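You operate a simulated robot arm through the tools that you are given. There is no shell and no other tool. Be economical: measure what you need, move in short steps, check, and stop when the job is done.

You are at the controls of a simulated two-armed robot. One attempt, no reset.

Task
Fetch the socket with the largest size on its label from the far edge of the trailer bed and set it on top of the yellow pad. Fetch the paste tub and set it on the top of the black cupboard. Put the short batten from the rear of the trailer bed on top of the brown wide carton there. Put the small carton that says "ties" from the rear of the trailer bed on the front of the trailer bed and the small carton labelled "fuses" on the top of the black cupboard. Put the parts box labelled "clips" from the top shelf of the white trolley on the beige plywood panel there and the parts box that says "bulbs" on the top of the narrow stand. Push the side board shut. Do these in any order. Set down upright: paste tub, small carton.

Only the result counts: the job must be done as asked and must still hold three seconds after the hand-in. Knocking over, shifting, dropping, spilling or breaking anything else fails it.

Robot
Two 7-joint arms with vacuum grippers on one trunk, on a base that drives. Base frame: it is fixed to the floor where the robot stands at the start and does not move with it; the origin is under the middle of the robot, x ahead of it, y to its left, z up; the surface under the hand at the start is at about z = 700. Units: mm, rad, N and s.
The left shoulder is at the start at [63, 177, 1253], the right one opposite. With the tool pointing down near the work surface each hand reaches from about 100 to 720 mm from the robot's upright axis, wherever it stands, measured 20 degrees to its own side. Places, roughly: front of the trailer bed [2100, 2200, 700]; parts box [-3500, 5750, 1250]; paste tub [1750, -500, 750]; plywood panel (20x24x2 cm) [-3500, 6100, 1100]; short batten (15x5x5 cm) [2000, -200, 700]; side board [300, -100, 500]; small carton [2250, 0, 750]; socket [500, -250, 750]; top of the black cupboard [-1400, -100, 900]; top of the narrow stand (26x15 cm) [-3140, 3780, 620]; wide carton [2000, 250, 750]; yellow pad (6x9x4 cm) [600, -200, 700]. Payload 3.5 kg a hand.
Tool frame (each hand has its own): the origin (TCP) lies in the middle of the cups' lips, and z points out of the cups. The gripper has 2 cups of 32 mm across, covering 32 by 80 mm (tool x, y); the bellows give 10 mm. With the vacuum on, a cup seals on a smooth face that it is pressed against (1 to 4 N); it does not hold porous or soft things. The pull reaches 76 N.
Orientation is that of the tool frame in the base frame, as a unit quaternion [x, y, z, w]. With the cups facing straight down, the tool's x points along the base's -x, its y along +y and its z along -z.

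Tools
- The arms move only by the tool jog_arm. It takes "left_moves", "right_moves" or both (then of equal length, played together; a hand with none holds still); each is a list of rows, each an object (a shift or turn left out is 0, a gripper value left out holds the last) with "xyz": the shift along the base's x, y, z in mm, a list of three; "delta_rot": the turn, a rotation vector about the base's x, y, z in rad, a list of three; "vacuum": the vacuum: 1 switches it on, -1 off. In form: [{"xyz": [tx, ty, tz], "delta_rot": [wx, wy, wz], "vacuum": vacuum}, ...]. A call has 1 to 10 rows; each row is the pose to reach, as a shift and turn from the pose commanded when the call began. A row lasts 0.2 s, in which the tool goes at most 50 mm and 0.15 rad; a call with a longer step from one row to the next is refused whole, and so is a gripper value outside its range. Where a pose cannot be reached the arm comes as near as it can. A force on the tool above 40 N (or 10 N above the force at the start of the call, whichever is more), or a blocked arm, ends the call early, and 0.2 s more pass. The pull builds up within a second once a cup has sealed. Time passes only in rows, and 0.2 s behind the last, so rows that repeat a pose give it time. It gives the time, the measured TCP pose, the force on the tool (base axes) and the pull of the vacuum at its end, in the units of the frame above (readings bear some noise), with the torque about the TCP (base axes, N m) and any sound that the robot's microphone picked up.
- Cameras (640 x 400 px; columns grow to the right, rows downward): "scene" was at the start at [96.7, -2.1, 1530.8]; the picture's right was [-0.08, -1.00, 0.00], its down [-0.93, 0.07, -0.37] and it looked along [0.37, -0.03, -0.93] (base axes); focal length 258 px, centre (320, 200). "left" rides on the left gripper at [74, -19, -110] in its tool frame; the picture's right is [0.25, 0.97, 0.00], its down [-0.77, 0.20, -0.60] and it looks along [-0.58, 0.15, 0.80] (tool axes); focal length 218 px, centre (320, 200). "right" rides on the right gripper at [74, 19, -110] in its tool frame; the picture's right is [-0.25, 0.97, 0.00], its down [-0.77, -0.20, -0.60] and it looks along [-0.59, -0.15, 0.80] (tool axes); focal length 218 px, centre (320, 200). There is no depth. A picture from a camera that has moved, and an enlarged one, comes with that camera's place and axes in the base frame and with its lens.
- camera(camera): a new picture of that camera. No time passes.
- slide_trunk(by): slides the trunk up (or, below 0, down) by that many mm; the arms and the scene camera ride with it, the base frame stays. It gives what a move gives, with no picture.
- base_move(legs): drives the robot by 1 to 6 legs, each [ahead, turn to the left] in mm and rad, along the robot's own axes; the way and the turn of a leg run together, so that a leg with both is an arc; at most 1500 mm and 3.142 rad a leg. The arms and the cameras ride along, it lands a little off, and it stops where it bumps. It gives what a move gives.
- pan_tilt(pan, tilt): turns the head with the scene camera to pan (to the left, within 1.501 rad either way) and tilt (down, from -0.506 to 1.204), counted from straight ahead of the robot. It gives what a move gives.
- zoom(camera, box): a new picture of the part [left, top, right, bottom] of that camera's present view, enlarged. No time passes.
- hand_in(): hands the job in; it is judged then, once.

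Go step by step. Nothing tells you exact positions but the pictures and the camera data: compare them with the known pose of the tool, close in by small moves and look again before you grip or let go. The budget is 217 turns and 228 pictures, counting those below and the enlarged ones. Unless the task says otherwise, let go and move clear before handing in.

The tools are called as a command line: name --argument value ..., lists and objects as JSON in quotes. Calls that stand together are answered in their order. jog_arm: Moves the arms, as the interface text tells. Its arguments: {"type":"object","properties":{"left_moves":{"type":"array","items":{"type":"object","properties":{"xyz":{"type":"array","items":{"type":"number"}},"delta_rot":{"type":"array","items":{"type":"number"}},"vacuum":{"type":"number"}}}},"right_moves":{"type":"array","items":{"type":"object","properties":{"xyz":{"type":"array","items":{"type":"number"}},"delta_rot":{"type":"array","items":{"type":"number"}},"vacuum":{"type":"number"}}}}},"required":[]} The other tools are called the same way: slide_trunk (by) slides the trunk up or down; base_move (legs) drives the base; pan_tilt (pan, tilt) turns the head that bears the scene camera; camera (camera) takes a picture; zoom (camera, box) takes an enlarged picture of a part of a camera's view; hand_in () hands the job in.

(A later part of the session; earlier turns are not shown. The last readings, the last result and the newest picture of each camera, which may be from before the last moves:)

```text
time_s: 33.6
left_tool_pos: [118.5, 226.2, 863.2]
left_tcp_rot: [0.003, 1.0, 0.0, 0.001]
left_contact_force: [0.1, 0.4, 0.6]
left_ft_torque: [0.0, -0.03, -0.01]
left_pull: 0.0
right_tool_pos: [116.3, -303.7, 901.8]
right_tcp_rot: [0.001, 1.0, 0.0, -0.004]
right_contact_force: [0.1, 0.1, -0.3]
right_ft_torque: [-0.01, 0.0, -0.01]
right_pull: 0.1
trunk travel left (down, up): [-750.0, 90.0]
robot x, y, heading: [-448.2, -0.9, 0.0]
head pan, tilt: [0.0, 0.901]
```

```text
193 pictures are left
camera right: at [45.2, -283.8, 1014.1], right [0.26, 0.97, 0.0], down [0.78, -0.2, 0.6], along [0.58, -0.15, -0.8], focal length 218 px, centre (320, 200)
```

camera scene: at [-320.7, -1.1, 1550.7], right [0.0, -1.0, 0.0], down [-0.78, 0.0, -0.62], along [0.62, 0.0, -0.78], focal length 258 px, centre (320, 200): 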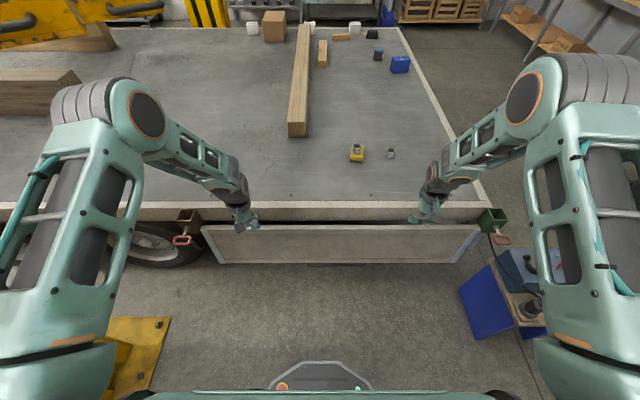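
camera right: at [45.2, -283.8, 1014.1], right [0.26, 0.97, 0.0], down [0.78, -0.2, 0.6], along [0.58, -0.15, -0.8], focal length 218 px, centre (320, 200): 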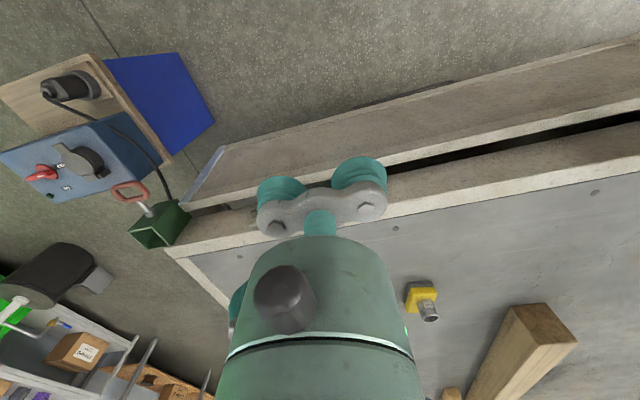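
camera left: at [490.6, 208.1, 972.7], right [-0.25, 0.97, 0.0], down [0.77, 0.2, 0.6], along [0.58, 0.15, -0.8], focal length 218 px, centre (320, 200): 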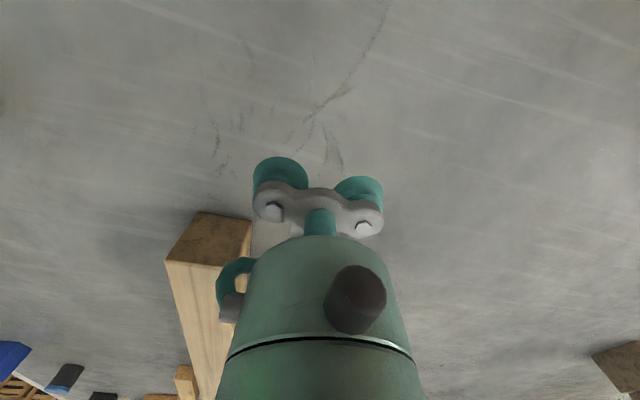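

I lower the trunk in stages while turning the right tool to face the board (+x).

jog_arm --right_moves '[{"delta_rot": [0, -0.15, 0], "xyz": [0, 0, 0]}, {"delta_rot": [0, -0.3, 0], "xyz": [0, 10, 0]}, {"delta_rot": [0, -0.45, 0], "xyz": [0, 20, 0]}, {"delta_rot": [0, -0.6, 0], "xyz": [0, 30, 0]}, {"delta_rot": [0, -0.75, 0], "xyz": [0, 40, 0]}, {"delta_rot": [0, -0.9, 0], "xyz": [0, 50, 0]}, {"delta_rot": [0, -1.05, 0], "xyz": [0, 60, 0]}, {"delta_rot": [0, -1.2, 0], "xyz": [0, 70, 0]}, {"delta_rot": [0, -1.35, 0], "xyz": [0, 80, 0]}, {"delta_rot": [0, -1.5, 0], "xyz": [0, 90, 0]}]'

slide_trunk --by -300

camera --camera "scene"

camera --camera "right"

```text
time_s: 35.8
left_tool_pos: [118.1, 226.0, 861.5]
left_tcp_rot: [0.002, 1.0, -0.001, 0.0]
left_contact_force: [-0.4, 0.3, 0.6]
left_ft_torque: [0.01, 0.01, -0.01]
left_pull: 0.0
right_tool_pos: [117.7, -215.5, 903.7]
right_tcp_rot: [0.001, 0.734, 0.0, 0.679]
right_contact_force: [0.4, 0.9, 0.9]
right_ft_torque: [0.0, 0.0, -0.02]
right_pull: 0.2
trunk travel left (down, up): [-750.0, 90.0]
robot x, y, heading: [-450.7, 1.5, -0.005]
head pan, tilt: [0.0, 0.901]
```

```text
time_s: 38.8
left_tool_pos: [118.0, 225.1, 562.2]
left_tcp_rot: [0.002, 1.0, 0.0, 0.0]
left_contact_force: [-0.7, -0.4, -0.3]
left_ft_torque: [-0.01, 0.03, 0.02]
left_pull: 0.1
right_tool_pos: [117.4, -214.8, 602.7]
right_tcp_rot: [0.001, 0.735, 0.001, 0.678]
right_contact_force: [-0.5, 0.0, -1.0]
right_ft_torque: [-0.02, -0.03, -0.02]
right_pull: 0.0
trunk travel left (down, up): [-450.0, 390.0]
robot x, y, heading: [-446.9, 1.6, -0.003]
head pan, tilt: [0.0, 0.901]
```

```text
192 pictures are left
camera scene: at [-320.5, -1.2, 1250.8], right [0.0, -1.0, 0.0], down [-0.78, 0.0, -0.62], along [0.62, 0.0, -0.78], focal length 258 px, centre (320, 200)
```

scene: 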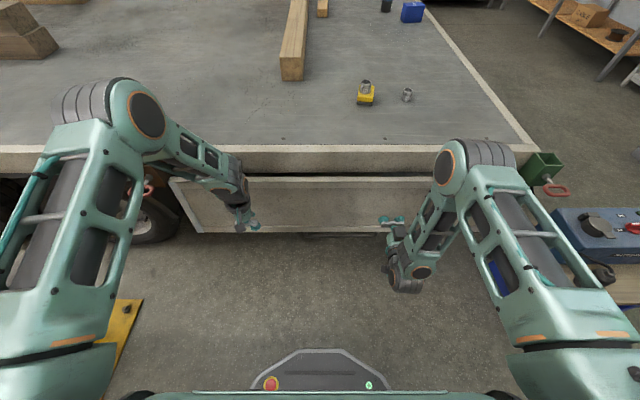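

```text
191 pictures are left
camera right: at [1.7, -195.1, 538.8], right [0.02, 0.97, 0.25], down [-0.54, -0.2, 0.82], along [0.84, -0.15, 0.52], focal length 218 px, centre (320, 200)
```

right: 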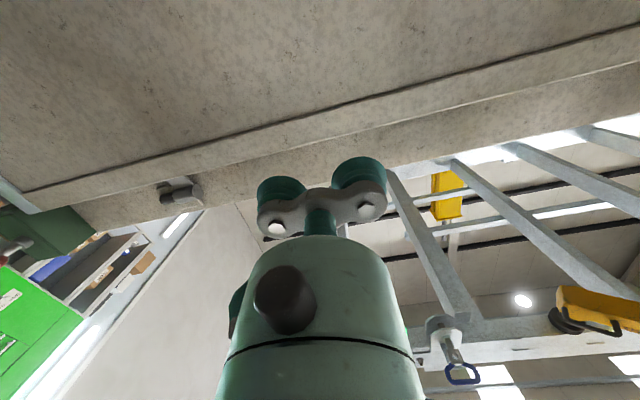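

jog_arm --right_moves '[{"delta_rot": [0, -0.07, 0], "xyz": [0, 40, -3]}, {"delta_rot": [0, -0.07, 0], "xyz": [0, 85, -3]}, {"delta_rot": [0, -0.07, 0], "xyz": [0, 125, -3]}, {"delta_rot": [0, -0.07, 0], "xyz": [20, 125, -3]}, {"delta_rot": [0, -0.07, 0], "xyz": [40, 125, -3]}, {"delta_rot": [0, -0.07, 0], "xyz": [60, 125, -3]}, {"delta_rot": [0, -0.07, 0], "xyz": [75, 125, -3]}, {"delta_rot": [0, -0.07, 0], "xyz": [90, 125, -3]}]'

camera --camera "scene"

```text
time_s: 40.6
left_tool_pos: [117.9, 226.6, 561.2]
left_tcp_rot: [0.002, 1.0, -0.001, 0.001]
left_contact_force: [-0.6, -0.5, 0.8]
left_ft_torque: [-0.02, -0.02, -0.02]
left_pull: 0.0
right_tool_pos: [208.2, -90.1, 599.3]
right_tcp_rot: [0.001, 0.71, 0.001, 0.704]
right_contact_force: [0.0, 0.3, -0.1]
right_ft_torque: [0.0, 0.01, -0.02]
right_pull: 0.0
trunk travel left (down, up): [-450.0, 390.0]
robot x, y, heading: [-445.5, -0.0, 0.0]
head pan, tilt: [0.0, 0.901]
```

```text
190 pictures are left
camera scene: at [-320.2, -1.2, 1250.7], right [0.0, -1.0, 0.0], down [-0.78, 0.0, -0.62], along [0.62, 0.0, -0.78], focal length 258 px, centre (320, 200)
```

scene: 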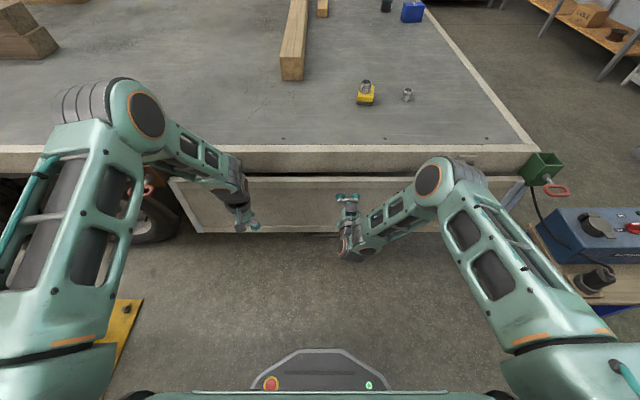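

jog_arm --right_moves '[{"xyz": [8, 0, 0]}, {"xyz": [16, 0, 0]}, {"xyz": [24, 0, 0]}, {"xyz": [32, 0, 0]}, {"xyz": [40, 0, 0]}, {"xyz": [48, 0, 0]}, {"xyz": [56, 0, 0]}, {"xyz": [64, 0, 0]}]'

camera --camera "scene"

```text
time_s: 42.4
left_tool_pos: [117.3, 226.6, 562.7]
left_tcp_rot: [0.002, 1.0, 0.0, 0.001]
left_contact_force: [-1.2, -0.6, 0.2]
left_ft_torque: [0.0, -0.02, 0.0]
left_pull: 0.0
right_tool_pos: [267.6, -90.1, 600.4]
right_tcp_rot: [0.0, 0.711, 0.002, 0.703]
right_contact_force: [-28.4, -0.3, 3.5]
right_ft_torque: [0.02, 0.07, -0.02]
right_pull: 0.0
trunk travel left (down, up): [-450.0, 390.0]
robot x, y, heading: [-445.4, 0.3, 0.002]
head pan, tilt: [0.0, 0.901]
```

```text
189 pictures are left
camera scene: at [-323.7, -1.2, 1251.0], right [0.0, -1.0, 0.0], down [-0.78, 0.0, -0.62], along [0.62, 0.0, -0.78], focal length 258 px, centre (320, 200)
```

scene: 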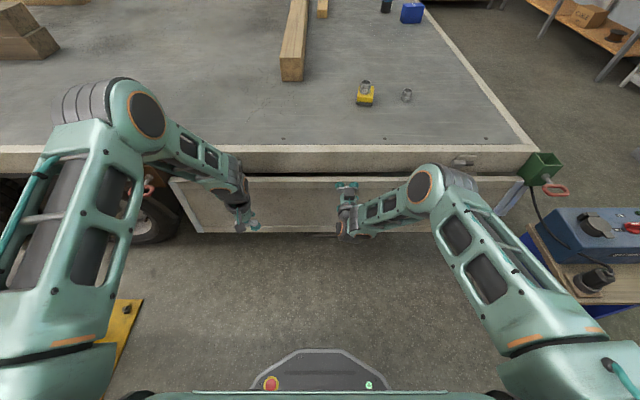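

jog_arm --right_moves '[{"xyz": [4, 0, 0]}, {"xyz": [8, 0, 0]}, {"xyz": [12, 0, 0]}, {"xyz": [16, 0, 0]}, {"xyz": [20, 0, 0]}, {"xyz": [24, 0, 0]}]'

zoom --camera "scene" --box '[140, 130, 560, 250]'

```text
time_s: 42.8
left_tool_pos: [116.0, 226.1, 563.7]
left_tcp_rot: [0.001, 1.0, 0.001, 0.0]
left_contact_force: [-0.1, -0.4, 0.2]
left_ft_torque: [-0.01, -0.04, 0.01]
left_pull: 0.0
right_tool_pos: [267.3, -89.5, 597.6]
right_tcp_rot: [0.0, 0.712, 0.002, 0.702]
right_contact_force: [-18.5, -0.5, 5.6]
right_ft_torque: [0.06, 0.12, -0.01]
right_pull: 0.0
trunk travel left (down, up): [-450.0, 390.0]
robot x, y, heading: [-448.1, -0.9, -0.0]
head pan, tilt: [0.0, 0.901]
stopped in row 1 (right hand): the force on the tool passed its limit at 43 N (the readings are from after the stop); the commanded pose is now the measured one
```

```text
1.52 times, centred on (350, 190) of scene
camera zoom: at [-323.3, -1.3, 1251.1], right [0.0, -1.0, 0.0], down [-0.78, 0.0, -0.62], along [0.62, 0.0, -0.78], focal length 394 px, centre (274, 215)
```

zoom: 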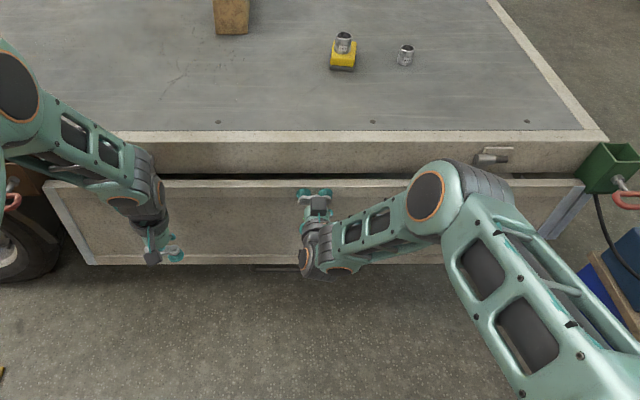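

camera --camera "left"

camera --camera "right"

zoom --camera "scene" --box '[440, 140, 600, 240]'

```text
187 pictures are left
camera left: at [43.4, 206.7, 673.8], right [-0.25, 0.97, 0.0], down [0.77, 0.2, 0.61], along [0.59, 0.15, -0.8], focal length 218 px, centre (320, 200)
```

left: 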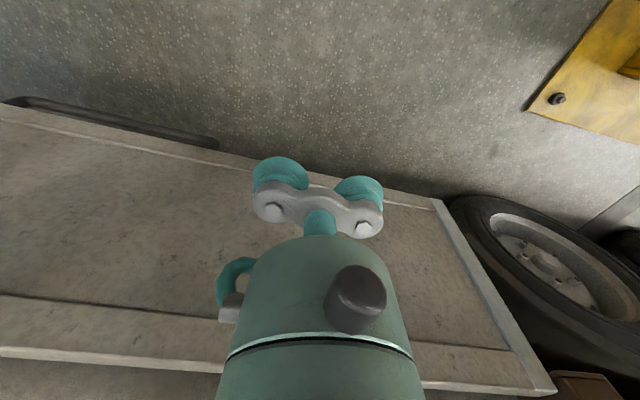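

```text
186 pictures are left
camera right: at [156.8, -69.9, 526.1], right [0.0, 0.97, 0.26], down [-0.59, -0.2, 0.78], along [0.81, -0.15, 0.57], focal length 218 px, centre (320, 200)
```

right: 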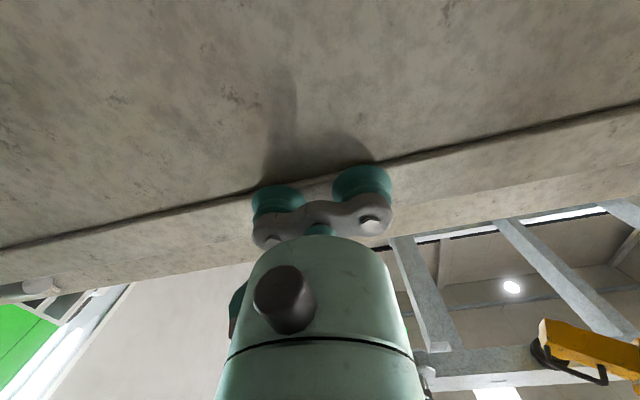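

```text
4.00 times, centred on (520, 190) of scene
camera zoom: at [-323.3, -1.3, 1251.1], right [0.0, -1.0, 0.0], down [-0.78, 0.0, -0.62], along [0.62, 0.0, -0.78], focal length 1033 px, centre (-480, 240)
```

zoom: 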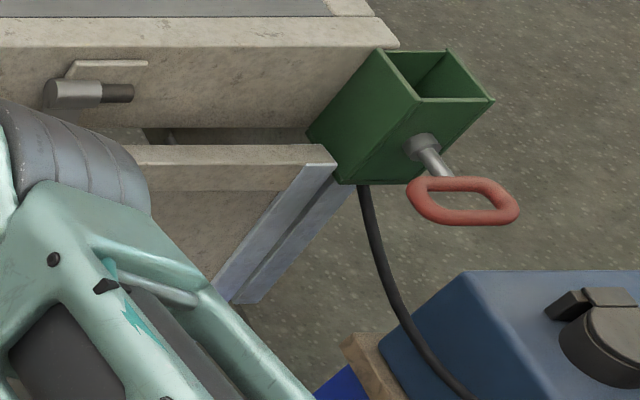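

The top resists; the board seems hinged at the top with its lower edge sticking out. I push at the lower edge instead.

jog_arm --right_moves '[{"xyz": [-30, 0, 0]}, {"xyz": [-70, 0, 0]}]'

slide_trunk --by -215

jog_arm --right_moves '[{"xyz": [10, 0, 0]}, {"xyz": [20, 0, 0]}, {"xyz": [30, 0, 0]}, {"xyz": [40, 0, 0]}, {"xyz": [50, 0, 0]}, {"xyz": [60, 0, 0]}, {"xyz": [70, 0, 0]}, {"xyz": [80, 0, 0]}]'

camera --camera "scene"

camera --camera "left"

```text
time_s: 43.4
left_tool_pos: [118.1, 225.6, 562.0]
left_tcp_rot: [0.001, 1.0, 0.0, 0.0]
left_contact_force: [-0.5, -0.9, -0.4]
left_ft_torque: [0.01, 0.03, -0.02]
left_pull: 0.1
right_tool_pos: [199.4, -88.8, 598.5]
right_tcp_rot: [0.001, 0.713, 0.001, 0.702]
right_contact_force: [0.4, -0.6, -0.7]
right_ft_torque: [0.01, 0.02, 0.04]
right_pull: 0.1
trunk travel left (down, up): [-450.0, 390.0]
robot x, y, heading: [-450.9, -1.3, -0.002]
head pan, tilt: [0.0, 0.901]
```

```text
time_s: 45.6
left_tool_pos: [117.9, 225.1, 347.2]
left_tcp_rot: [0.002, 1.0, 0.0, 0.0]
left_contact_force: [-0.6, 0.5, 0.2]
left_ft_torque: [0.02, 0.0, -0.04]
left_pull: 0.0
right_tool_pos: [197.9, -88.3, 383.3]
right_tcp_rot: [0.001, 0.712, 0.0, 0.702]
right_contact_force: [0.0, 0.9, 0.5]
right_ft_torque: [0.0, -0.04, 0.02]
right_pull: 0.0
trunk travel left (down, up): [-235.0, 605.0]
robot x, y, heading: [-445.8, 0.3, -0.008]
head pan, tilt: [0.0, 0.901]
```

```text
time_s: 47.1
left_tool_pos: [117.8, 224.8, 348.2]
left_tcp_rot: [0.003, 1.0, 0.0, 0.002]
left_contact_force: [1.0, -0.5, 0.8]
left_ft_torque: [-0.01, 0.0, 0.0]
left_pull: 0.1
right_tool_pos: [254.9, -88.3, 388.1]
right_tcp_rot: [0.0, 0.711, 0.002, 0.703]
right_contact_force: [-23.2, -2.1, 19.0]
right_ft_torque: [-0.24, 0.52, 0.07]
right_pull: 0.0
trunk travel left (down, up): [-235.0, 605.0]
robot x, y, heading: [-448.8, -3.4, -0.005]
head pan, tilt: [0.0, 0.901]
stopped in row 7 (right hand): the force on the tool passed its limit at 55 N (the readings are from after the stop); the commanded pose is now the measured one
```

```text
184 pictures are left
camera scene: at [-325.0, -1.2, 1036.5], right [0.0, -1.0, 0.0], down [-0.78, 0.0, -0.62], along [0.62, 0.0, -0.78], focal length 258 px, centre (320, 200)
```

scene: 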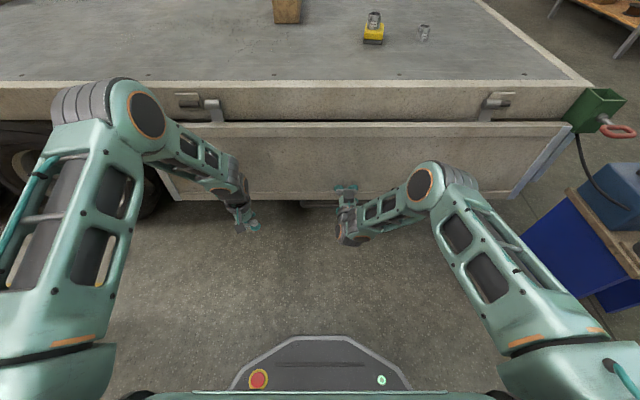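

```text
183 pictures are left
camera left: at [42.9, 206.0, 459.7], right [-0.25, 0.97, 0.0], down [0.77, 0.2, 0.61], along [0.59, 0.15, -0.79], focal length 218 px, centre (320, 200)
```

left: 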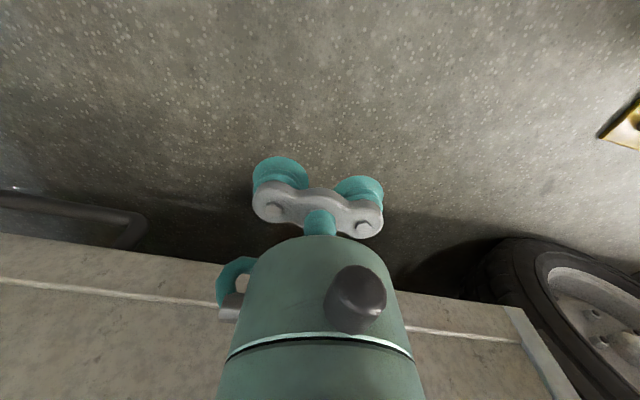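

I look closely at the hinges and handle.

zoom --camera "scene" --box '[440, 70, 600, 220]'

zoom --camera "scene" --box '[150, 70, 310, 220]'

camera --camera "right"

```text
2.67 times, centred on (520, 145) of scene
camera zoom: at [-325.0, -1.2, 1036.5], right [0.0, -1.0, 0.0], down [-0.78, 0.0, -0.62], along [0.62, 0.0, -0.78], focal length 689 px, centre (-213, 347)
```

zoom: 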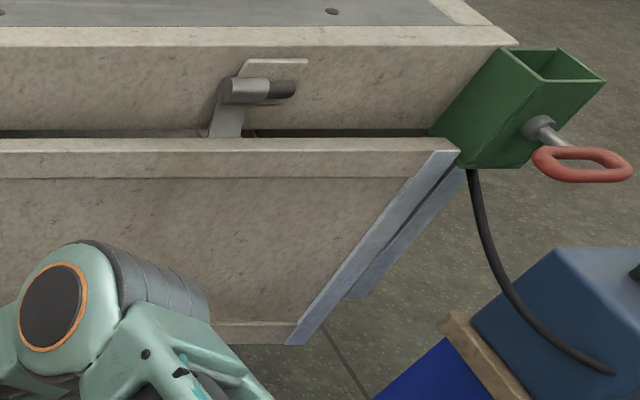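

```text
2.67 times, centred on (230, 145) of scene
camera zoom: at [-325.0, -1.2, 1036.5], right [0.0, -1.0, 0.0], down [-0.78, 0.0, -0.62], along [0.62, 0.0, -0.78], focal length 689 px, centre (560, 347)
```

zoom: 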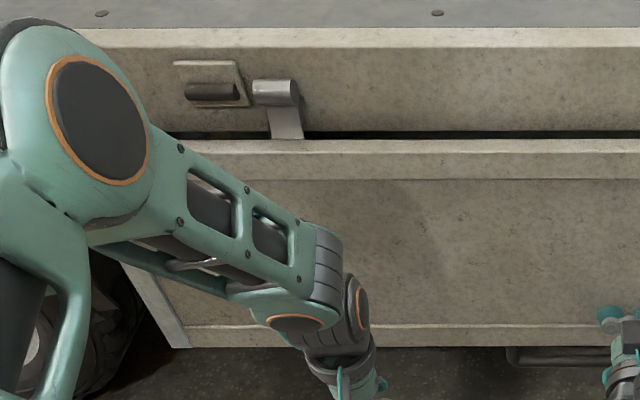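

```text
180 pictures are left
camera right: at [144.8, -68.4, 314.9], right [0.0, 0.97, 0.26], down [-0.59, -0.2, 0.78], along [0.8, -0.15, 0.57], focal length 218 px, centre (320, 200)
```

right: 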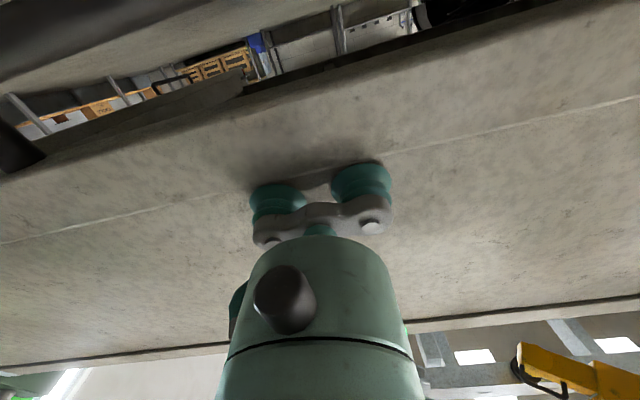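

The hinges are at the bed edge: the board hangs open and must swing up 180° to shut. I test whether the cups seal on it.

jog_arm --right_moves '[{"xyz": [0, 0, 0], "vacuum": 1}, {"xyz": [1, 0, 0]}, {"xyz": [1, 0, 0]}, {"xyz": [1, 0, 0]}]'

```text
time_s: 47.7
left_tool_pos: [116.2, 225.2, 349.5]
left_tcp_rot: [0.003, 1.0, 0.0, 0.002]
left_contact_force: [0.0, 0.6, -0.7]
left_ft_torque: [-0.02, -0.03, 0.03]
left_pull: 0.0
right_tool_pos: [254.9, -88.6, 385.3]
right_tcp_rot: [0.0, 0.71, 0.001, 0.704]
right_contact_force: [-21.4, -1.2, 19.9]
right_ft_torque: [-0.36, 1.42, 0.04]
right_pull: 76.6
trunk travel left (down, up): [-235.0, 605.0]
robot x, y, heading: [-443.9, 2.9, -0.002]
head pan, tilt: [0.0, 0.901]
stopped in row 3 (right hand): the force on the tool passed its limit at 41 N (the readings are from after the stop); the commanded pose is now the measured one
```

It seals with full pull. I swing the board outward along its hinge arc (hinge about [295, ·, 662]).

jog_arm --right_moves '[{"xyz": [-12, 0, 2], "delta_rot": [0, 0.05, 0]}, {"xyz": [-27.4, 0, 5.4], "delta_rot": [0, 0.1, 0]}, {"xyz": [-41, 0, 9], "delta_rot": [0, 0.15, 0]}, {"xyz": [-54.2, 0, 13.5], "delta_rot": [0, 0.2, 0]}, {"xyz": [-54.2, 0, 13.5], "delta_rot": [0, 0.2, 0]}]'

camera --camera "scene"

```text
time_s: 48.9
left_tool_pos: [117.6, 224.7, 347.3]
left_tcp_rot: [0.003, 1.0, 0.0, 0.0]
left_contact_force: [-0.3, -1.3, 0.5]
left_ft_torque: [-0.03, 0.01, 0.0]
left_pull: 0.1
right_tool_pos: [202.9, -87.9, 395.9]
right_tcp_rot: [0.001, 0.78, 0.001, 0.626]
right_contact_force: [8.0, -5.8, 8.0]
right_ft_torque: [0.02, 0.5, -0.11]
right_pull: 75.8
trunk travel left (down, up): [-235.0, 605.0]
robot x, y, heading: [-448.6, 0.4, -0.004]
head pan, tilt: [0.0, 0.901]
```

```text
179 pictures are left
camera scene: at [-322.3, -1.7, 1035.7], right [0.0, -1.0, 0.0], down [-0.78, 0.0, -0.62], along [0.62, 0.0, -0.78], focal length 258 px, centre (320, 200)
```

scene: 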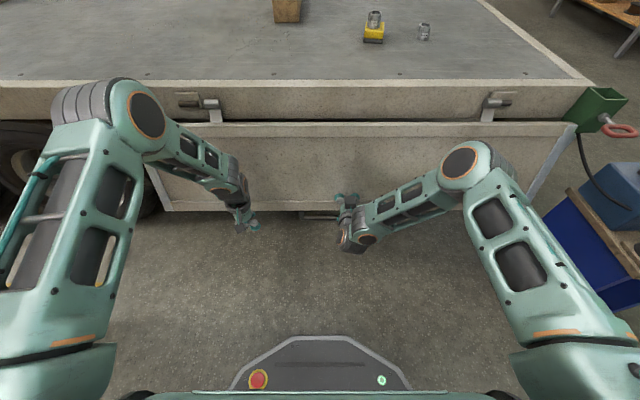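

The board swings freely. I retract the left hand out of its sweep.

jog_arm --left_moves '[{"xyz": [-40, 10, 10]}, {"xyz": [-80, 20, 20]}, {"xyz": [-120, 30, 40]}, {"xyz": [-160, 40, 60]}, {"xyz": [-200, 50, 80]}, {"xyz": [-240, 60, 100]}, {"xyz": [-270, 70, 120]}, {"xyz": [-290, 80, 140]}]'

camera --camera "scene"

```text
time_s: 50.7
left_tool_pos: [-123.7, 317.6, 474.4]
left_tcp_rot: [0.003, 1.0, -0.001, 0.0]
left_contact_force: [1.4, 0.0, -0.8]
left_ft_torque: [0.01, -0.02, -0.01]
left_pull: 0.0
left hand out of reach, approached as far as the arm can: row 7, 8
right_tool_pos: [203.3, -87.2, 396.2]
right_tcp_rot: [0.001, 0.78, 0.002, 0.625]
right_contact_force: [2.0, -4.7, -5.7]
right_ft_torque: [-0.04, -0.01, 0.12]
right_pull: 75.5
trunk travel left (down, up): [-235.0, 605.0]
robot x, y, heading: [-447.8, -1.3, -0.009]
head pan, tilt: [0.0, 0.901]
```

```text
178 pictures are left
camera scene: at [-321.6, -1.8, 1035.6], right [0.0, -1.0, 0.0], down [-0.78, 0.0, -0.62], along [0.62, 0.0, -0.78], focal length 258 px, centre (320, 200)
```

scene: 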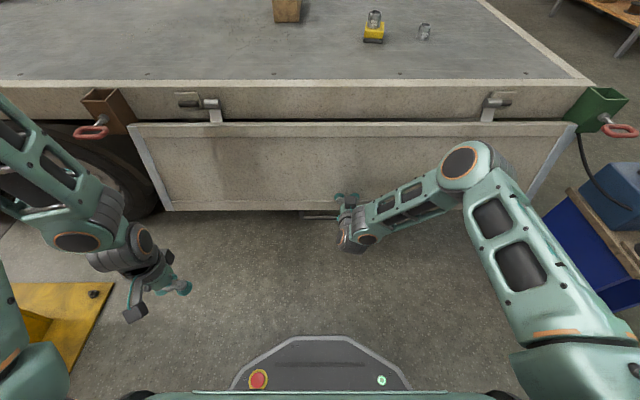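

jog_arm --right_moves '[{"xyz": [-26.1, 0, 10.5], "delta_rot": [0, 0.1, 0]}, {"xyz": [-51, 0, 23.6], "delta_rot": [0, 0.2, 0]}, {"xyz": [-74.5, 0, 39.1], "delta_rot": [0, 0.3, 0]}, {"xyz": [-96.3, 0, 56.8], "delta_rot": [0, 0.4, 0]}, {"xyz": [-116.2, 0, 76.7], "delta_rot": [0, 0.5, 0]}, {"xyz": [-116.2, 0, 76.7], "delta_rot": [0, 0.5, 0]}]'

camera --camera "scene"

```text
time_s: 51.5
left_tool_pos: [-121.6, 317.6, 473.8]
left_tcp_rot: [0.003, 1.0, 0.0, -0.002]
left_contact_force: [0.5, -0.6, -0.3]
left_ft_torque: [-0.02, 0.02, -0.01]
left_pull: 0.1
right_tool_pos: [130.7, -89.7, 435.1]
right_tcp_rot: [0.002, 0.864, -0.002, 0.504]
right_contact_force: [8.6, -1.4, -4.0]
right_ft_torque: [1.03, 0.39, -0.11]
right_pull: 75.6
trunk travel left (down, up): [-235.0, 605.0]
robot x, y, heading: [-443.1, 2.7, 0.001]
head pan, tilt: [0.0, 0.901]
stopped in row 4 (right hand): the force on the tool passed its limit at 74 N (the readings are from after the stop); the commanded pose is now the measured one
```

```text
177 pictures are left
camera scene: at [-320.1, -1.3, 1035.4], right [0.0, -1.0, 0.0], down [-0.78, 0.0, -0.62], along [0.62, 0.0, -0.78], focal length 258 px, centre (320, 200)
```

scene: 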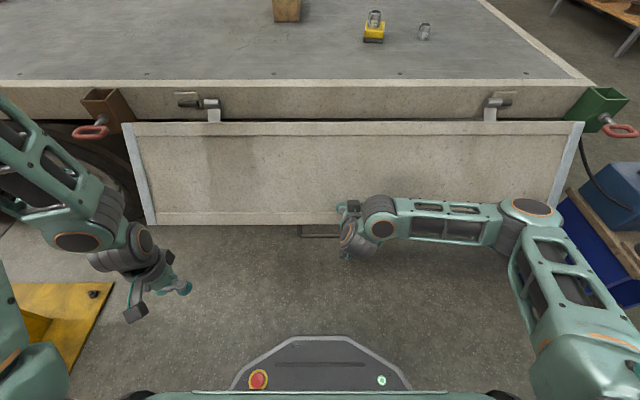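

Spike from speed; the board follows. I continue slower.

jog_arm --right_moves '[{"xyz": [-5.5, 0, 4.2], "delta_rot": [0, 0.025, 0]}, {"xyz": [-11.1, 0, 8.5], "delta_rot": [0, 0.05, 0]}, {"xyz": [-21.9, 0, 17.5], "delta_rot": [0, 0.1, 0]}, {"xyz": [-32.1, 0, 27.1], "delta_rot": [0, 0.15, 0]}, {"xyz": [-41.8, 0, 37.1], "delta_rot": [0, 0.2, 0]}, {"xyz": [-51.1, 0, 47.7], "delta_rot": [0, 0.25, 0]}, {"xyz": [-59.8, 0, 58.6], "delta_rot": [0, 0.3, 0]}, {"xyz": [-67.9, 0, 70], "delta_rot": [0, 0.35, 0]}, {"xyz": [-75.5, 0, 81.8], "delta_rot": [0, 0.4, 0]}, {"xyz": [-75.5, 0, 81.8], "delta_rot": [0, 0.4, 0]}]'

camera --camera "scene"

```text
time_s: 53.8
left_tool_pos: [-122.7, 319.1, 473.6]
left_tcp_rot: [0.003, 1.0, -0.001, -0.001]
left_contact_force: [0.1, 0.1, 0.3]
left_ft_torque: [0.0, 0.03, 0.02]
left_pull: 0.0
right_tool_pos: [53.4, -86.3, 519.3]
right_tcp_rot: [-0.001, 0.947, -0.002, 0.322]
right_contact_force: [25.0, 17.7, -2.5]
right_ft_torque: [0.38, 0.45, -0.43]
right_pull: 75.5
trunk travel left (down, up): [-235.0, 605.0]
robot x, y, heading: [-446.4, 3.5, -0.009]
head pan, tilt: [0.0, 0.901]
```

```text
176 pictures are left
camera scene: at [-319.7, -0.3, 1035.6], right [0.0, -1.0, 0.0], down [-0.78, 0.0, -0.62], along [0.62, 0.0, -0.78], focal length 258 px, centre (320, 200)
```

scene: 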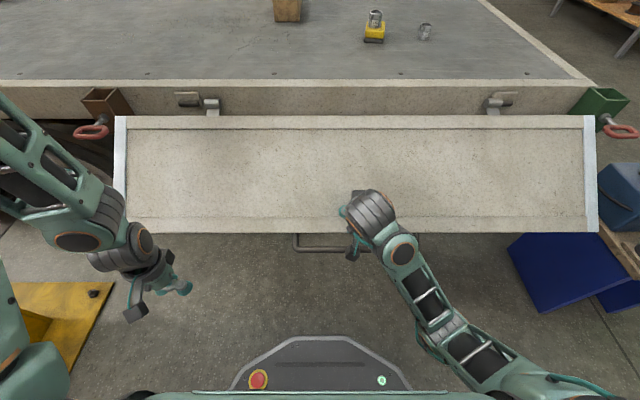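

jog_arm --right_moves '[{"xyz": [-6.8, 0, 12.3], "delta_rot": [0, 0.05, 0]}, {"xyz": [-13.1, 0, 24.9], "delta_rot": [0, 0.1, 0]}, {"xyz": [-18.5, 0, 37.8], "delta_rot": [0, 0.15, 0]}, {"xyz": [-23.6, 0, 51], "delta_rot": [0, 0.2, 0]}, {"xyz": [-27.8, 0, 64.3], "delta_rot": [0, 0.25, 0]}, {"xyz": [-31.5, 0, 77.9], "delta_rot": [0, 0.3, 0]}, {"xyz": [-31.5, 0, 77.9], "delta_rot": [0, 0.3, 0]}]'

camera --camera "scene"

```text
time_s: 54.1
left_tool_pos: [-121.4, 317.5, 473.6]
left_tcp_rot: [0.002, 1.0, 0.0, -0.002]
left_contact_force: [-0.4, 0.4, -0.6]
left_ft_torque: [0.0, -0.03, 0.0]
left_pull: 0.1
right_tool_pos: [54.5, -84.9, 517.0]
right_tcp_rot: [0.0, 0.948, -0.002, 0.317]
right_contact_force: [12.7, 4.9, -9.7]
right_ft_torque: [0.14, 0.46, -0.06]
right_pull: 75.2
right hand out of reach, approached as far as the arm can: row 1
trunk travel left (down, up): [-235.0, 605.0]
robot x, y, heading: [-447.8, 1.4, -0.003]
head pan, tilt: [0.0, 0.901]
stopped in row 1 (right hand): the force on the tool passed its limit at 65 N (the readings are from after the stop); the commanded pose is now the measured one
```

```text
175 pictures are left
camera scene: at [-319.5, -1.1, 1035.3], right [0.0, -1.0, 0.0], down [-0.78, 0.0, -0.62], along [0.62, 0.0, -0.78], focal length 258 px, centre (320, 200)
```

scene: 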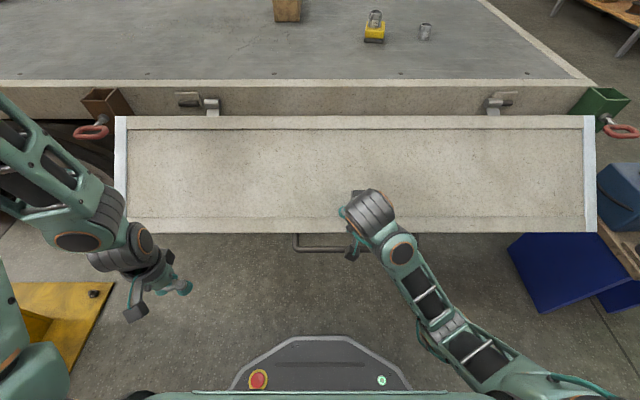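

The right arm is at its limit. I bring the left hand in under the board, tool turned forward, to push it from below.

jog_arm --left_moves '[{"xyz": [0, 0, -20], "delta_rot": [0, -0.15, 0]}, {"xyz": [0, 0, -40], "delta_rot": [0, -0.3, 0]}, {"xyz": [0, 0, -60], "delta_rot": [0, -0.45, 0]}, {"xyz": [0, 0, -80], "delta_rot": [0, -0.6, 0]}, {"xyz": [0, 0, -100], "delta_rot": [0, -0.75, 0]}, {"xyz": [10, -20, -115], "delta_rot": [0, -0.9, 0]}, {"xyz": [25, -40, -125], "delta_rot": [0, -1.05, 0]}, {"xyz": [40, -60, -130], "delta_rot": [0, -1.2, 0]}, {"xyz": [55, -80, -130], "delta_rot": [0, -1.35, 0]}, {"xyz": [70, -100, -130], "delta_rot": [0, -1.5, 0]}]'

camera --camera "scene"

camera --camera "left"

```text
time_s: 55.6
left_tool_pos: [6.1, 235.0, 468.0]
left_tcp_rot: [0.089, 0.849, -0.09, 0.514]
left_contact_force: [-12.8, -2.5, -15.2]
left_ft_torque: [-0.32, -0.05, 0.28]
left_pull: 0.1
left hand out of reach, approached as far as the arm can: row 1, 2, 3, 4, 5, 6
right_tool_pos: [53.5, -86.7, 518.3]
right_tcp_rot: [0.001, 0.947, -0.001, 0.321]
right_contact_force: [8.4, -1.4, -5.1]
right_ft_torque: [-0.12, 0.74, -0.14]
right_pull: 75.1
trunk travel left (down, up): [-235.0, 605.0]
robot x, y, heading: [-447.3, 0.2, 0.0]
head pan, tilt: [0.0, 0.901]
stopped in row 7 (left hand): the force on the tool passed its limit at 135 N (the readings are from after the stop); the commanded pose is now the measured one
```

```text
174 pictures are left
camera scene: at [-320.3, -1.2, 1035.4], right [0.0, -1.0, 0.0], down [-0.78, 0.0, -0.62], along [0.62, 0.0, -0.78], focal length 258 px, centre (320, 200)
```

scene: 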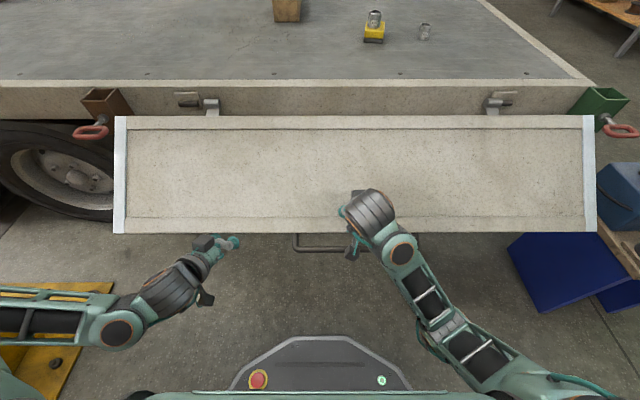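

```text
173 pictures are left
camera left: at [-126.9, 247.3, 454.6], right [0.12, 0.95, -0.28], down [-0.12, 0.3, 0.95], along [0.99, -0.08, 0.15], focal length 218 px, centre (320, 200)
```

left: 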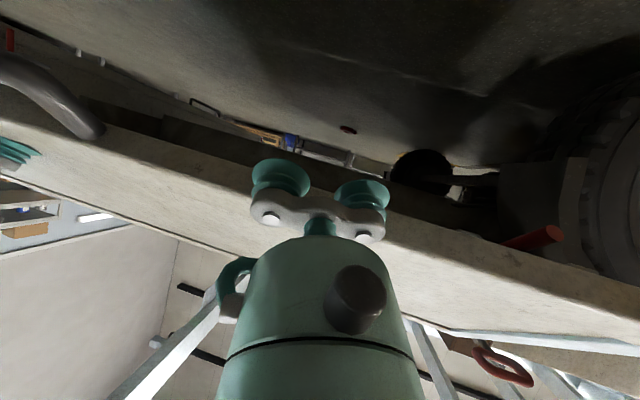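

The left hand met the board's edge. I back it off, lower it and pitch the tool up.

jog_arm --left_moves '[{"xyz": [-20, 0, -15]}, {"xyz": [-40, 0, -45]}, {"xyz": [-45, 0, -90], "delta_rot": [0, -0.1, 0]}, {"xyz": [-45, 0, -120], "delta_rot": [0, -0.25, 0]}, {"xyz": [-45, 0, -140], "delta_rot": [0, -0.4, 0]}, {"xyz": [-45, 0, -140], "delta_rot": [0, -0.5, 0]}]'

camera --camera "scene"

camera --camera "left"

```text
time_s: 57.0
left_tool_pos: [-37.3, 234.6, 330.3]
left_tcp_rot: [0.109, 0.692, -0.065, 0.711]
left_contact_force: [0.5, -0.1, 0.6]
left_ft_torque: [0.0, 0.02, -0.01]
left_pull: 0.1
right_tool_pos: [54.1, -86.0, 519.7]
right_tcp_rot: [-0.001, 0.947, 0.0, 0.32]
right_contact_force: [9.6, 4.4, -11.9]
right_ft_torque: [-0.22, 0.47, 0.04]
right_pull: 75.4
trunk travel left (down, up): [-235.0, 605.0]
robot x, y, heading: [-446.3, 1.6, -0.005]
head pan, tilt: [0.0, 0.901]
```

```text
172 pictures are left
camera scene: at [-319.9, -1.3, 1035.6], right [0.0, -1.0, 0.0], down [-0.78, 0.0, -0.62], along [0.62, 0.0, -0.78], focal length 258 px, centre (320, 200)
```

scene: 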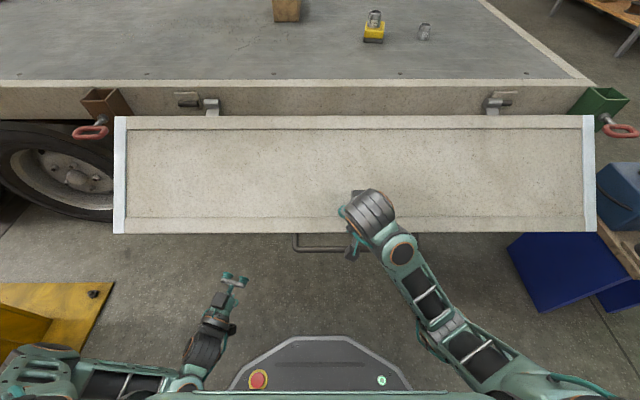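

```text
171 pictures are left
camera left: at [-145.5, 247.2, 253.8], right [0.24, 0.95, -0.19], down [-0.56, 0.3, 0.77], along [0.79, -0.08, 0.61], focal length 218 px, centre (320, 200)
```

left: 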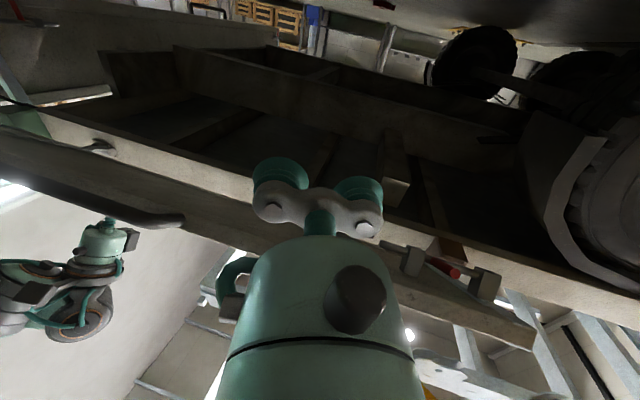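

jog_arm --left_moves '[{"xyz": [20, 0, 0], "delta_rot": [0, -0.1, 0]}, {"xyz": [45, 0, 0], "delta_rot": [0, -0.2, 0]}, {"xyz": [70, 0, 0], "delta_rot": [0, -0.35, 0]}, {"xyz": [95, 0, 0], "delta_rot": [0, -0.5, 0]}, {"xyz": [107, 0, 10], "delta_rot": [0, -0.65, 0]}, {"xyz": [107, 0, 30], "delta_rot": [0, -0.8, 0]}, {"xyz": [107, 0, 50], "delta_rot": [0, -0.9, 0]}, {"xyz": [107, 0, 50], "delta_rot": [0, -0.9, 0]}]'

camera --camera "scene"

camera --camera "left"

```text
time_s: 58.8
left_tool_pos: [67.9, 235.3, 378.4]
left_tcp_rot: [0.125, 0.314, -0.012, 0.941]
left_contact_force: [1.2, 0.3, -0.6]
left_ft_torque: [-0.03, 0.02, -0.02]
left_pull: 0.0
right_tool_pos: [52.2, -85.6, 518.5]
right_tcp_rot: [0.001, 0.948, -0.002, 0.32]
right_contact_force: [8.9, 5.2, -11.6]
right_ft_torque: [-0.17, 0.36, 0.11]
right_pull: 75.8
trunk travel left (down, up): [-235.0, 605.0]
robot x, y, heading: [-445.5, 0.1, -0.002]
head pan, tilt: [0.0, 0.901]
```

```text
170 pictures are left
camera scene: at [-319.9, -1.3, 1035.5], right [0.0, -1.0, 0.0], down [-0.78, 0.0, -0.62], along [0.62, 0.0, -0.78], focal length 258 px, centre (320, 200)
```

scene: 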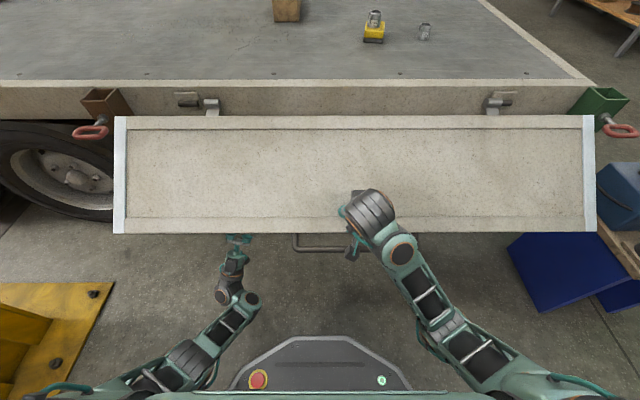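

```text
169 pictures are left
camera left: at [59.7, 247.5, 246.1], right [0.3, 0.95, 0.07], down [-0.95, 0.3, 0.04], along [0.02, -0.08, 1.0], focal length 218 px, centre (320, 200)
```

left: 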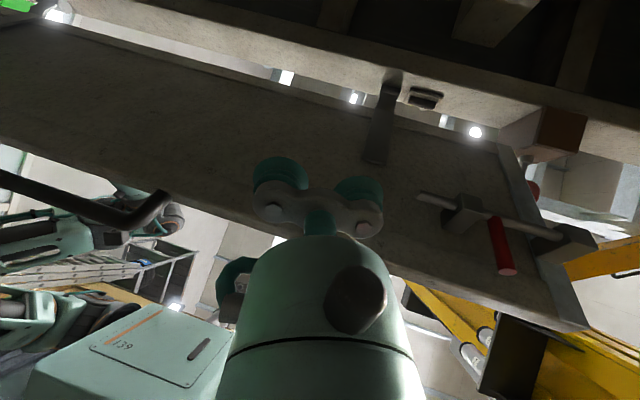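

The left cups are under the board's inner face. I raise them to contact.

jog_arm --left_moves '[{"xyz": [0, 0, 20]}, {"xyz": [0, 0, 40]}, {"xyz": [0, 0, 55]}, {"xyz": [0, 0, 65]}, {"xyz": [0, 0, 75]}, {"xyz": [0, 0, 82]}, {"xyz": [0, 0, 89]}, {"xyz": [0, 0, 96]}]'

```text
time_s: 60.6
left_tool_pos: [68.7, 234.2, 476.2]
left_tcp_rot: [0.125, 0.314, -0.012, 0.941]
left_contact_force: [0.6, -0.3, 0.1]
left_ft_torque: [0.02, 0.02, 0.02]
left_pull: 0.1
right_tool_pos: [53.0, -86.1, 519.5]
right_tcp_rot: [0.0, 0.947, -0.001, 0.32]
right_contact_force: [9.5, 3.3, -11.6]
right_ft_torque: [-0.12, 0.39, 0.05]
right_pull: 75.6
trunk travel left (down, up): [-235.0, 605.0]
robot x, y, heading: [-443.7, 1.2, 0.001]
head pan, tilt: [0.0, 0.901]
```

jog_arm --left_moves '[{"xyz": [0, 0, 5]}, {"xyz": [0, 0, 10]}, {"xyz": [0, 0, 15]}, {"xyz": [0, 0, 20]}, {"xyz": [0, 0, 25]}]'

camera --camera "left"

```text
time_s: 61.7
left_tool_pos: [70.6, 232.9, 492.9]
left_tcp_rot: [0.128, 0.321, -0.014, 0.938]
left_contact_force: [5.7, 0.4, -10.8]
left_ft_torque: [-0.22, -0.08, -0.25]
left_pull: 0.2
right_tool_pos: [52.4, -85.9, 521.5]
right_tcp_rot: [0.0, 0.947, -0.001, 0.32]
right_contact_force: [2.3, 3.1, -1.6]
right_ft_torque: [-0.12, 0.6, 0.01]
right_pull: 75.6
trunk travel left (down, up): [-235.0, 605.0]
robot x, y, heading: [-444.5, 0.4, -0.007]
head pan, tilt: [0.0, 0.901]
stopped in row 5 (left hand): the force on the tool passed its limit at 45 N (the readings are from after the stop); the commanded pose is now the measured one
```

```text
168 pictures are left
camera left: at [61.2, 245.3, 360.6], right [0.31, 0.95, 0.07], down [-0.95, 0.3, 0.05], along [0.03, -0.08, 1.0], focal length 218 px, centre (320, 200)
```

left: 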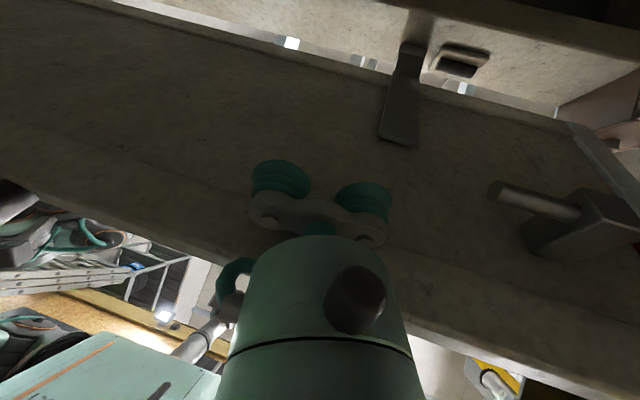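

Left hand carries the board. I release the right hand and pull it back clear of the sweep.

jog_arm --right_moves '[{"xyz": [0, 0, 0], "vacuum": -1}, {"xyz": [0, 0, 0]}, {"xyz": [0, 0, 0]}, {"xyz": [-12, 0, 15]}, {"xyz": [-25, 0, 30]}, {"xyz": [-50, -10, 45]}, {"xyz": [-80, -30, 60]}, {"xyz": [-110, -60, 70]}, {"xyz": [-140, -95, 70]}]'

camera --camera "scene"

```text
time_s: 63.7
left_tool_pos: [70.9, 233.0, 494.6]
left_tcp_rot: [0.127, 0.319, -0.014, 0.939]
left_contact_force: [8.0, -3.4, -12.3]
left_ft_torque: [-0.33, -0.11, -0.14]
left_pull: 0.2
right_tool_pos: [2.4, -132.0, 509.6]
right_tcp_rot: [0.0, 0.946, 0.001, 0.323]
right_contact_force: [0.4, 0.7, 0.5]
right_ft_torque: [0.02, -0.01, 0.03]
right_pull: 0.1
right hand out of reach, approached as far as the arm can: row 4, 5, 6, 7, 8, 9
trunk travel left (down, up): [-235.0, 605.0]
robot x, y, heading: [-448.0, -0.6, -0.002]
head pan, tilt: [0.0, 0.901]
```

```text
167 pictures are left
camera scene: at [-319.7, -1.5, 1035.5], right [-0.01, -1.0, 0.0], down [-0.78, 0.0, -0.62], along [0.62, 0.0, -0.78], focal length 258 px, centre (320, 200)
```

scene: 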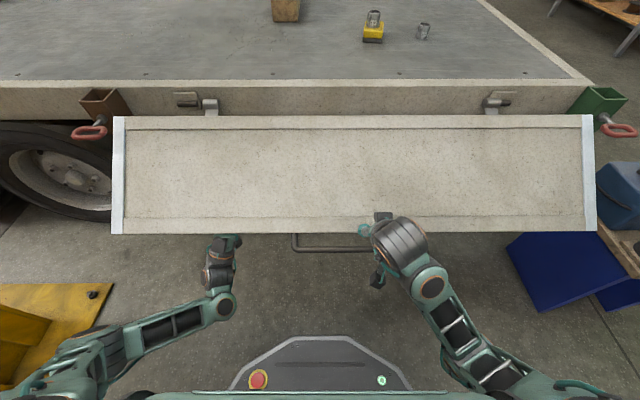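

jog_arm --right_moves '[{"xyz": [-10, -20, 0], "delta_rot": [0, -0.15, 0]}, {"xyz": [-25, -40, 0], "delta_rot": [0, -0.3, 0]}, {"xyz": [-45, -70, -10], "delta_rot": [0, -0.45, 0]}, {"xyz": [-65, -100, -20], "delta_rot": [0, -0.6, 0]}, {"xyz": [-85, -130, -30], "delta_rot": [0, -0.75, 0]}, {"xyz": [-105, -160, -40], "delta_rot": [0, -0.9, 0]}, {"xyz": [-125, -190, -50], "delta_rot": [0, -0.9, 0]}, {"xyz": [-140, -220, -50], "delta_rot": [0, -0.9, 0]}]'

camera --camera "scene"

```text
time_s: 65.1
left_tool_pos: [76.0, 232.0, 490.3]
left_tcp_rot: [0.128, 0.331, -0.018, 0.935]
left_contact_force: [13.1, -4.6, -18.5]
left_ft_torque: [-0.47, -0.17, -0.35]
left_pull: 0.0
right_tool_pos: [29.2, -246.6, 505.8]
right_tcp_rot: [0.027, 0.727, 0.046, 0.685]
right_contact_force: [-3.6, 2.0, 6.7]
right_ft_torque: [-0.02, 0.12, -0.07]
right_pull: 0.1
right hand out of reach, approached as far as the arm can: row 1, 2, 3, 4, 5, 6, 7
trunk travel left (down, up): [-235.0, 605.0]
robot x, y, heading: [-446.1, -1.3, -0.006]
head pan, tilt: [0.0, 0.901]
stopped in row 7 (left hand): the force on the tool passed its limit at 93 N (the readings are from after the stop); the commanded pose is now the measured one
```

```text
166 pictures are left
camera scene: at [-319.7, -1.1, 1035.6], right [-0.01, -1.0, 0.0], down [-0.78, 0.01, -0.62], along [0.62, -0.01, -0.78], focal length 258 px, centre (320, 200)
```

scene: 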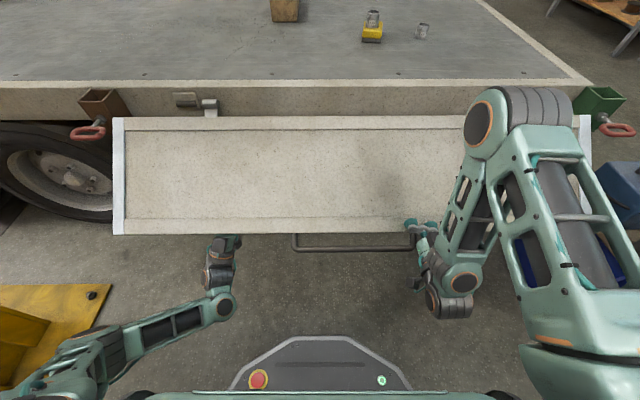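

jog_arm --right_moves '[{"xyz": [-20, -10, 10]}, {"xyz": [-50, -30, 10]}, {"xyz": [-80, -60, 0]}, {"xyz": [-110, -100, 0]}, {"xyz": [-130, -140, 0]}]'

camera --camera "scene"

```text
time_s: 66.3
left_tool_pos: [75.4, 233.2, 489.7]
left_tcp_rot: [0.127, 0.327, -0.016, 0.936]
left_contact_force: [9.7, -3.7, -12.1]
left_ft_torque: [-0.29, -0.08, -0.22]
left_pull: 0.1
right_tool_pos: [21.0, -336.3, 559.4]
right_tcp_rot: [0.027, 0.73, 0.045, 0.681]
right_contact_force: [0.0, -0.1, -0.3]
right_ft_torque: [0.0, 0.02, -0.01]
right_pull: 0.0
right hand out of reach, approached as far as the arm can: row 1, 2, 3, 4, 5
trunk travel left (down, up): [-235.0, 605.0]
robot x, y, heading: [-443.3, -1.3, -0.01]
head pan, tilt: [0.0, 0.901]
```

```text
165 pictures are left
camera scene: at [-319.3, -0.4, 1035.4], right [-0.01, -1.0, 0.0], down [-0.79, 0.0, -0.62], along [0.62, -0.01, -0.79], focal length 258 px, centre (320, 200)
```

scene: 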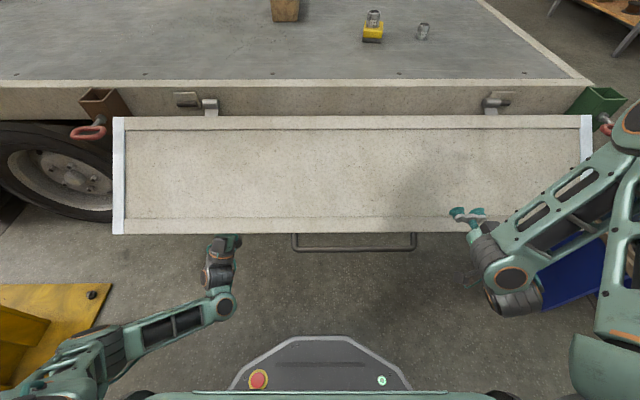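

jog_arm --right_moves '[{"xyz": [-20, -40, 20]}, {"xyz": [-40, -80, 30]}, {"xyz": [-60, -120, 40]}, {"xyz": [-85, -155, 40]}, {"xyz": [-110, -190, 40]}, {"xyz": [-135, -220, 40]}]'

camera --camera "scene"

```text
time_s: 67.7
left_tool_pos: [74.6, 233.9, 491.3]
left_tcp_rot: [0.128, 0.328, -0.016, 0.936]
left_contact_force: [10.3, 1.2, -12.2]
left_ft_torque: [-0.29, -0.02, -0.31]
left_pull: 0.0
right_tool_pos: [20.1, -396.4, 626.5]
right_tcp_rot: [0.029, 0.728, 0.046, 0.683]
right_contact_force: [0.3, 0.5, 0.4]
right_ft_torque: [0.0, -0.01, -0.03]
right_pull: 0.0
right hand out of reach, approached as far as the arm can: row 1, 2, 3, 4, 5, 6
trunk travel left (down, up): [-235.0, 605.0]
robot x, y, heading: [-445.4, -0.1, -0.009]
head pan, tilt: [0.0, 0.901]
```

```text
164 pictures are left
camera scene: at [-319.7, -1.6, 1035.5], right [-0.01, -1.0, 0.0], down [-0.78, 0.01, -0.62], along [0.62, -0.01, -0.78], focal length 258 px, centre (320, 200)
```

scene: 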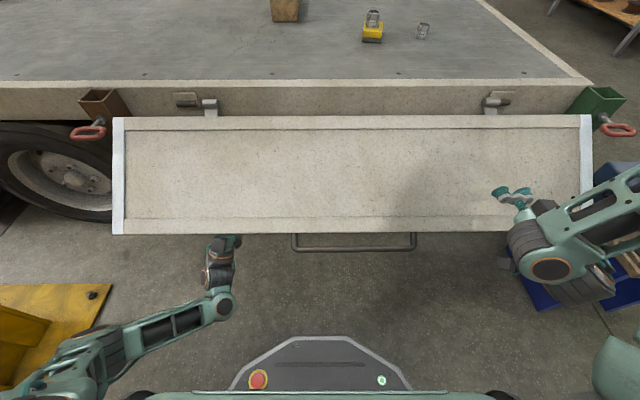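

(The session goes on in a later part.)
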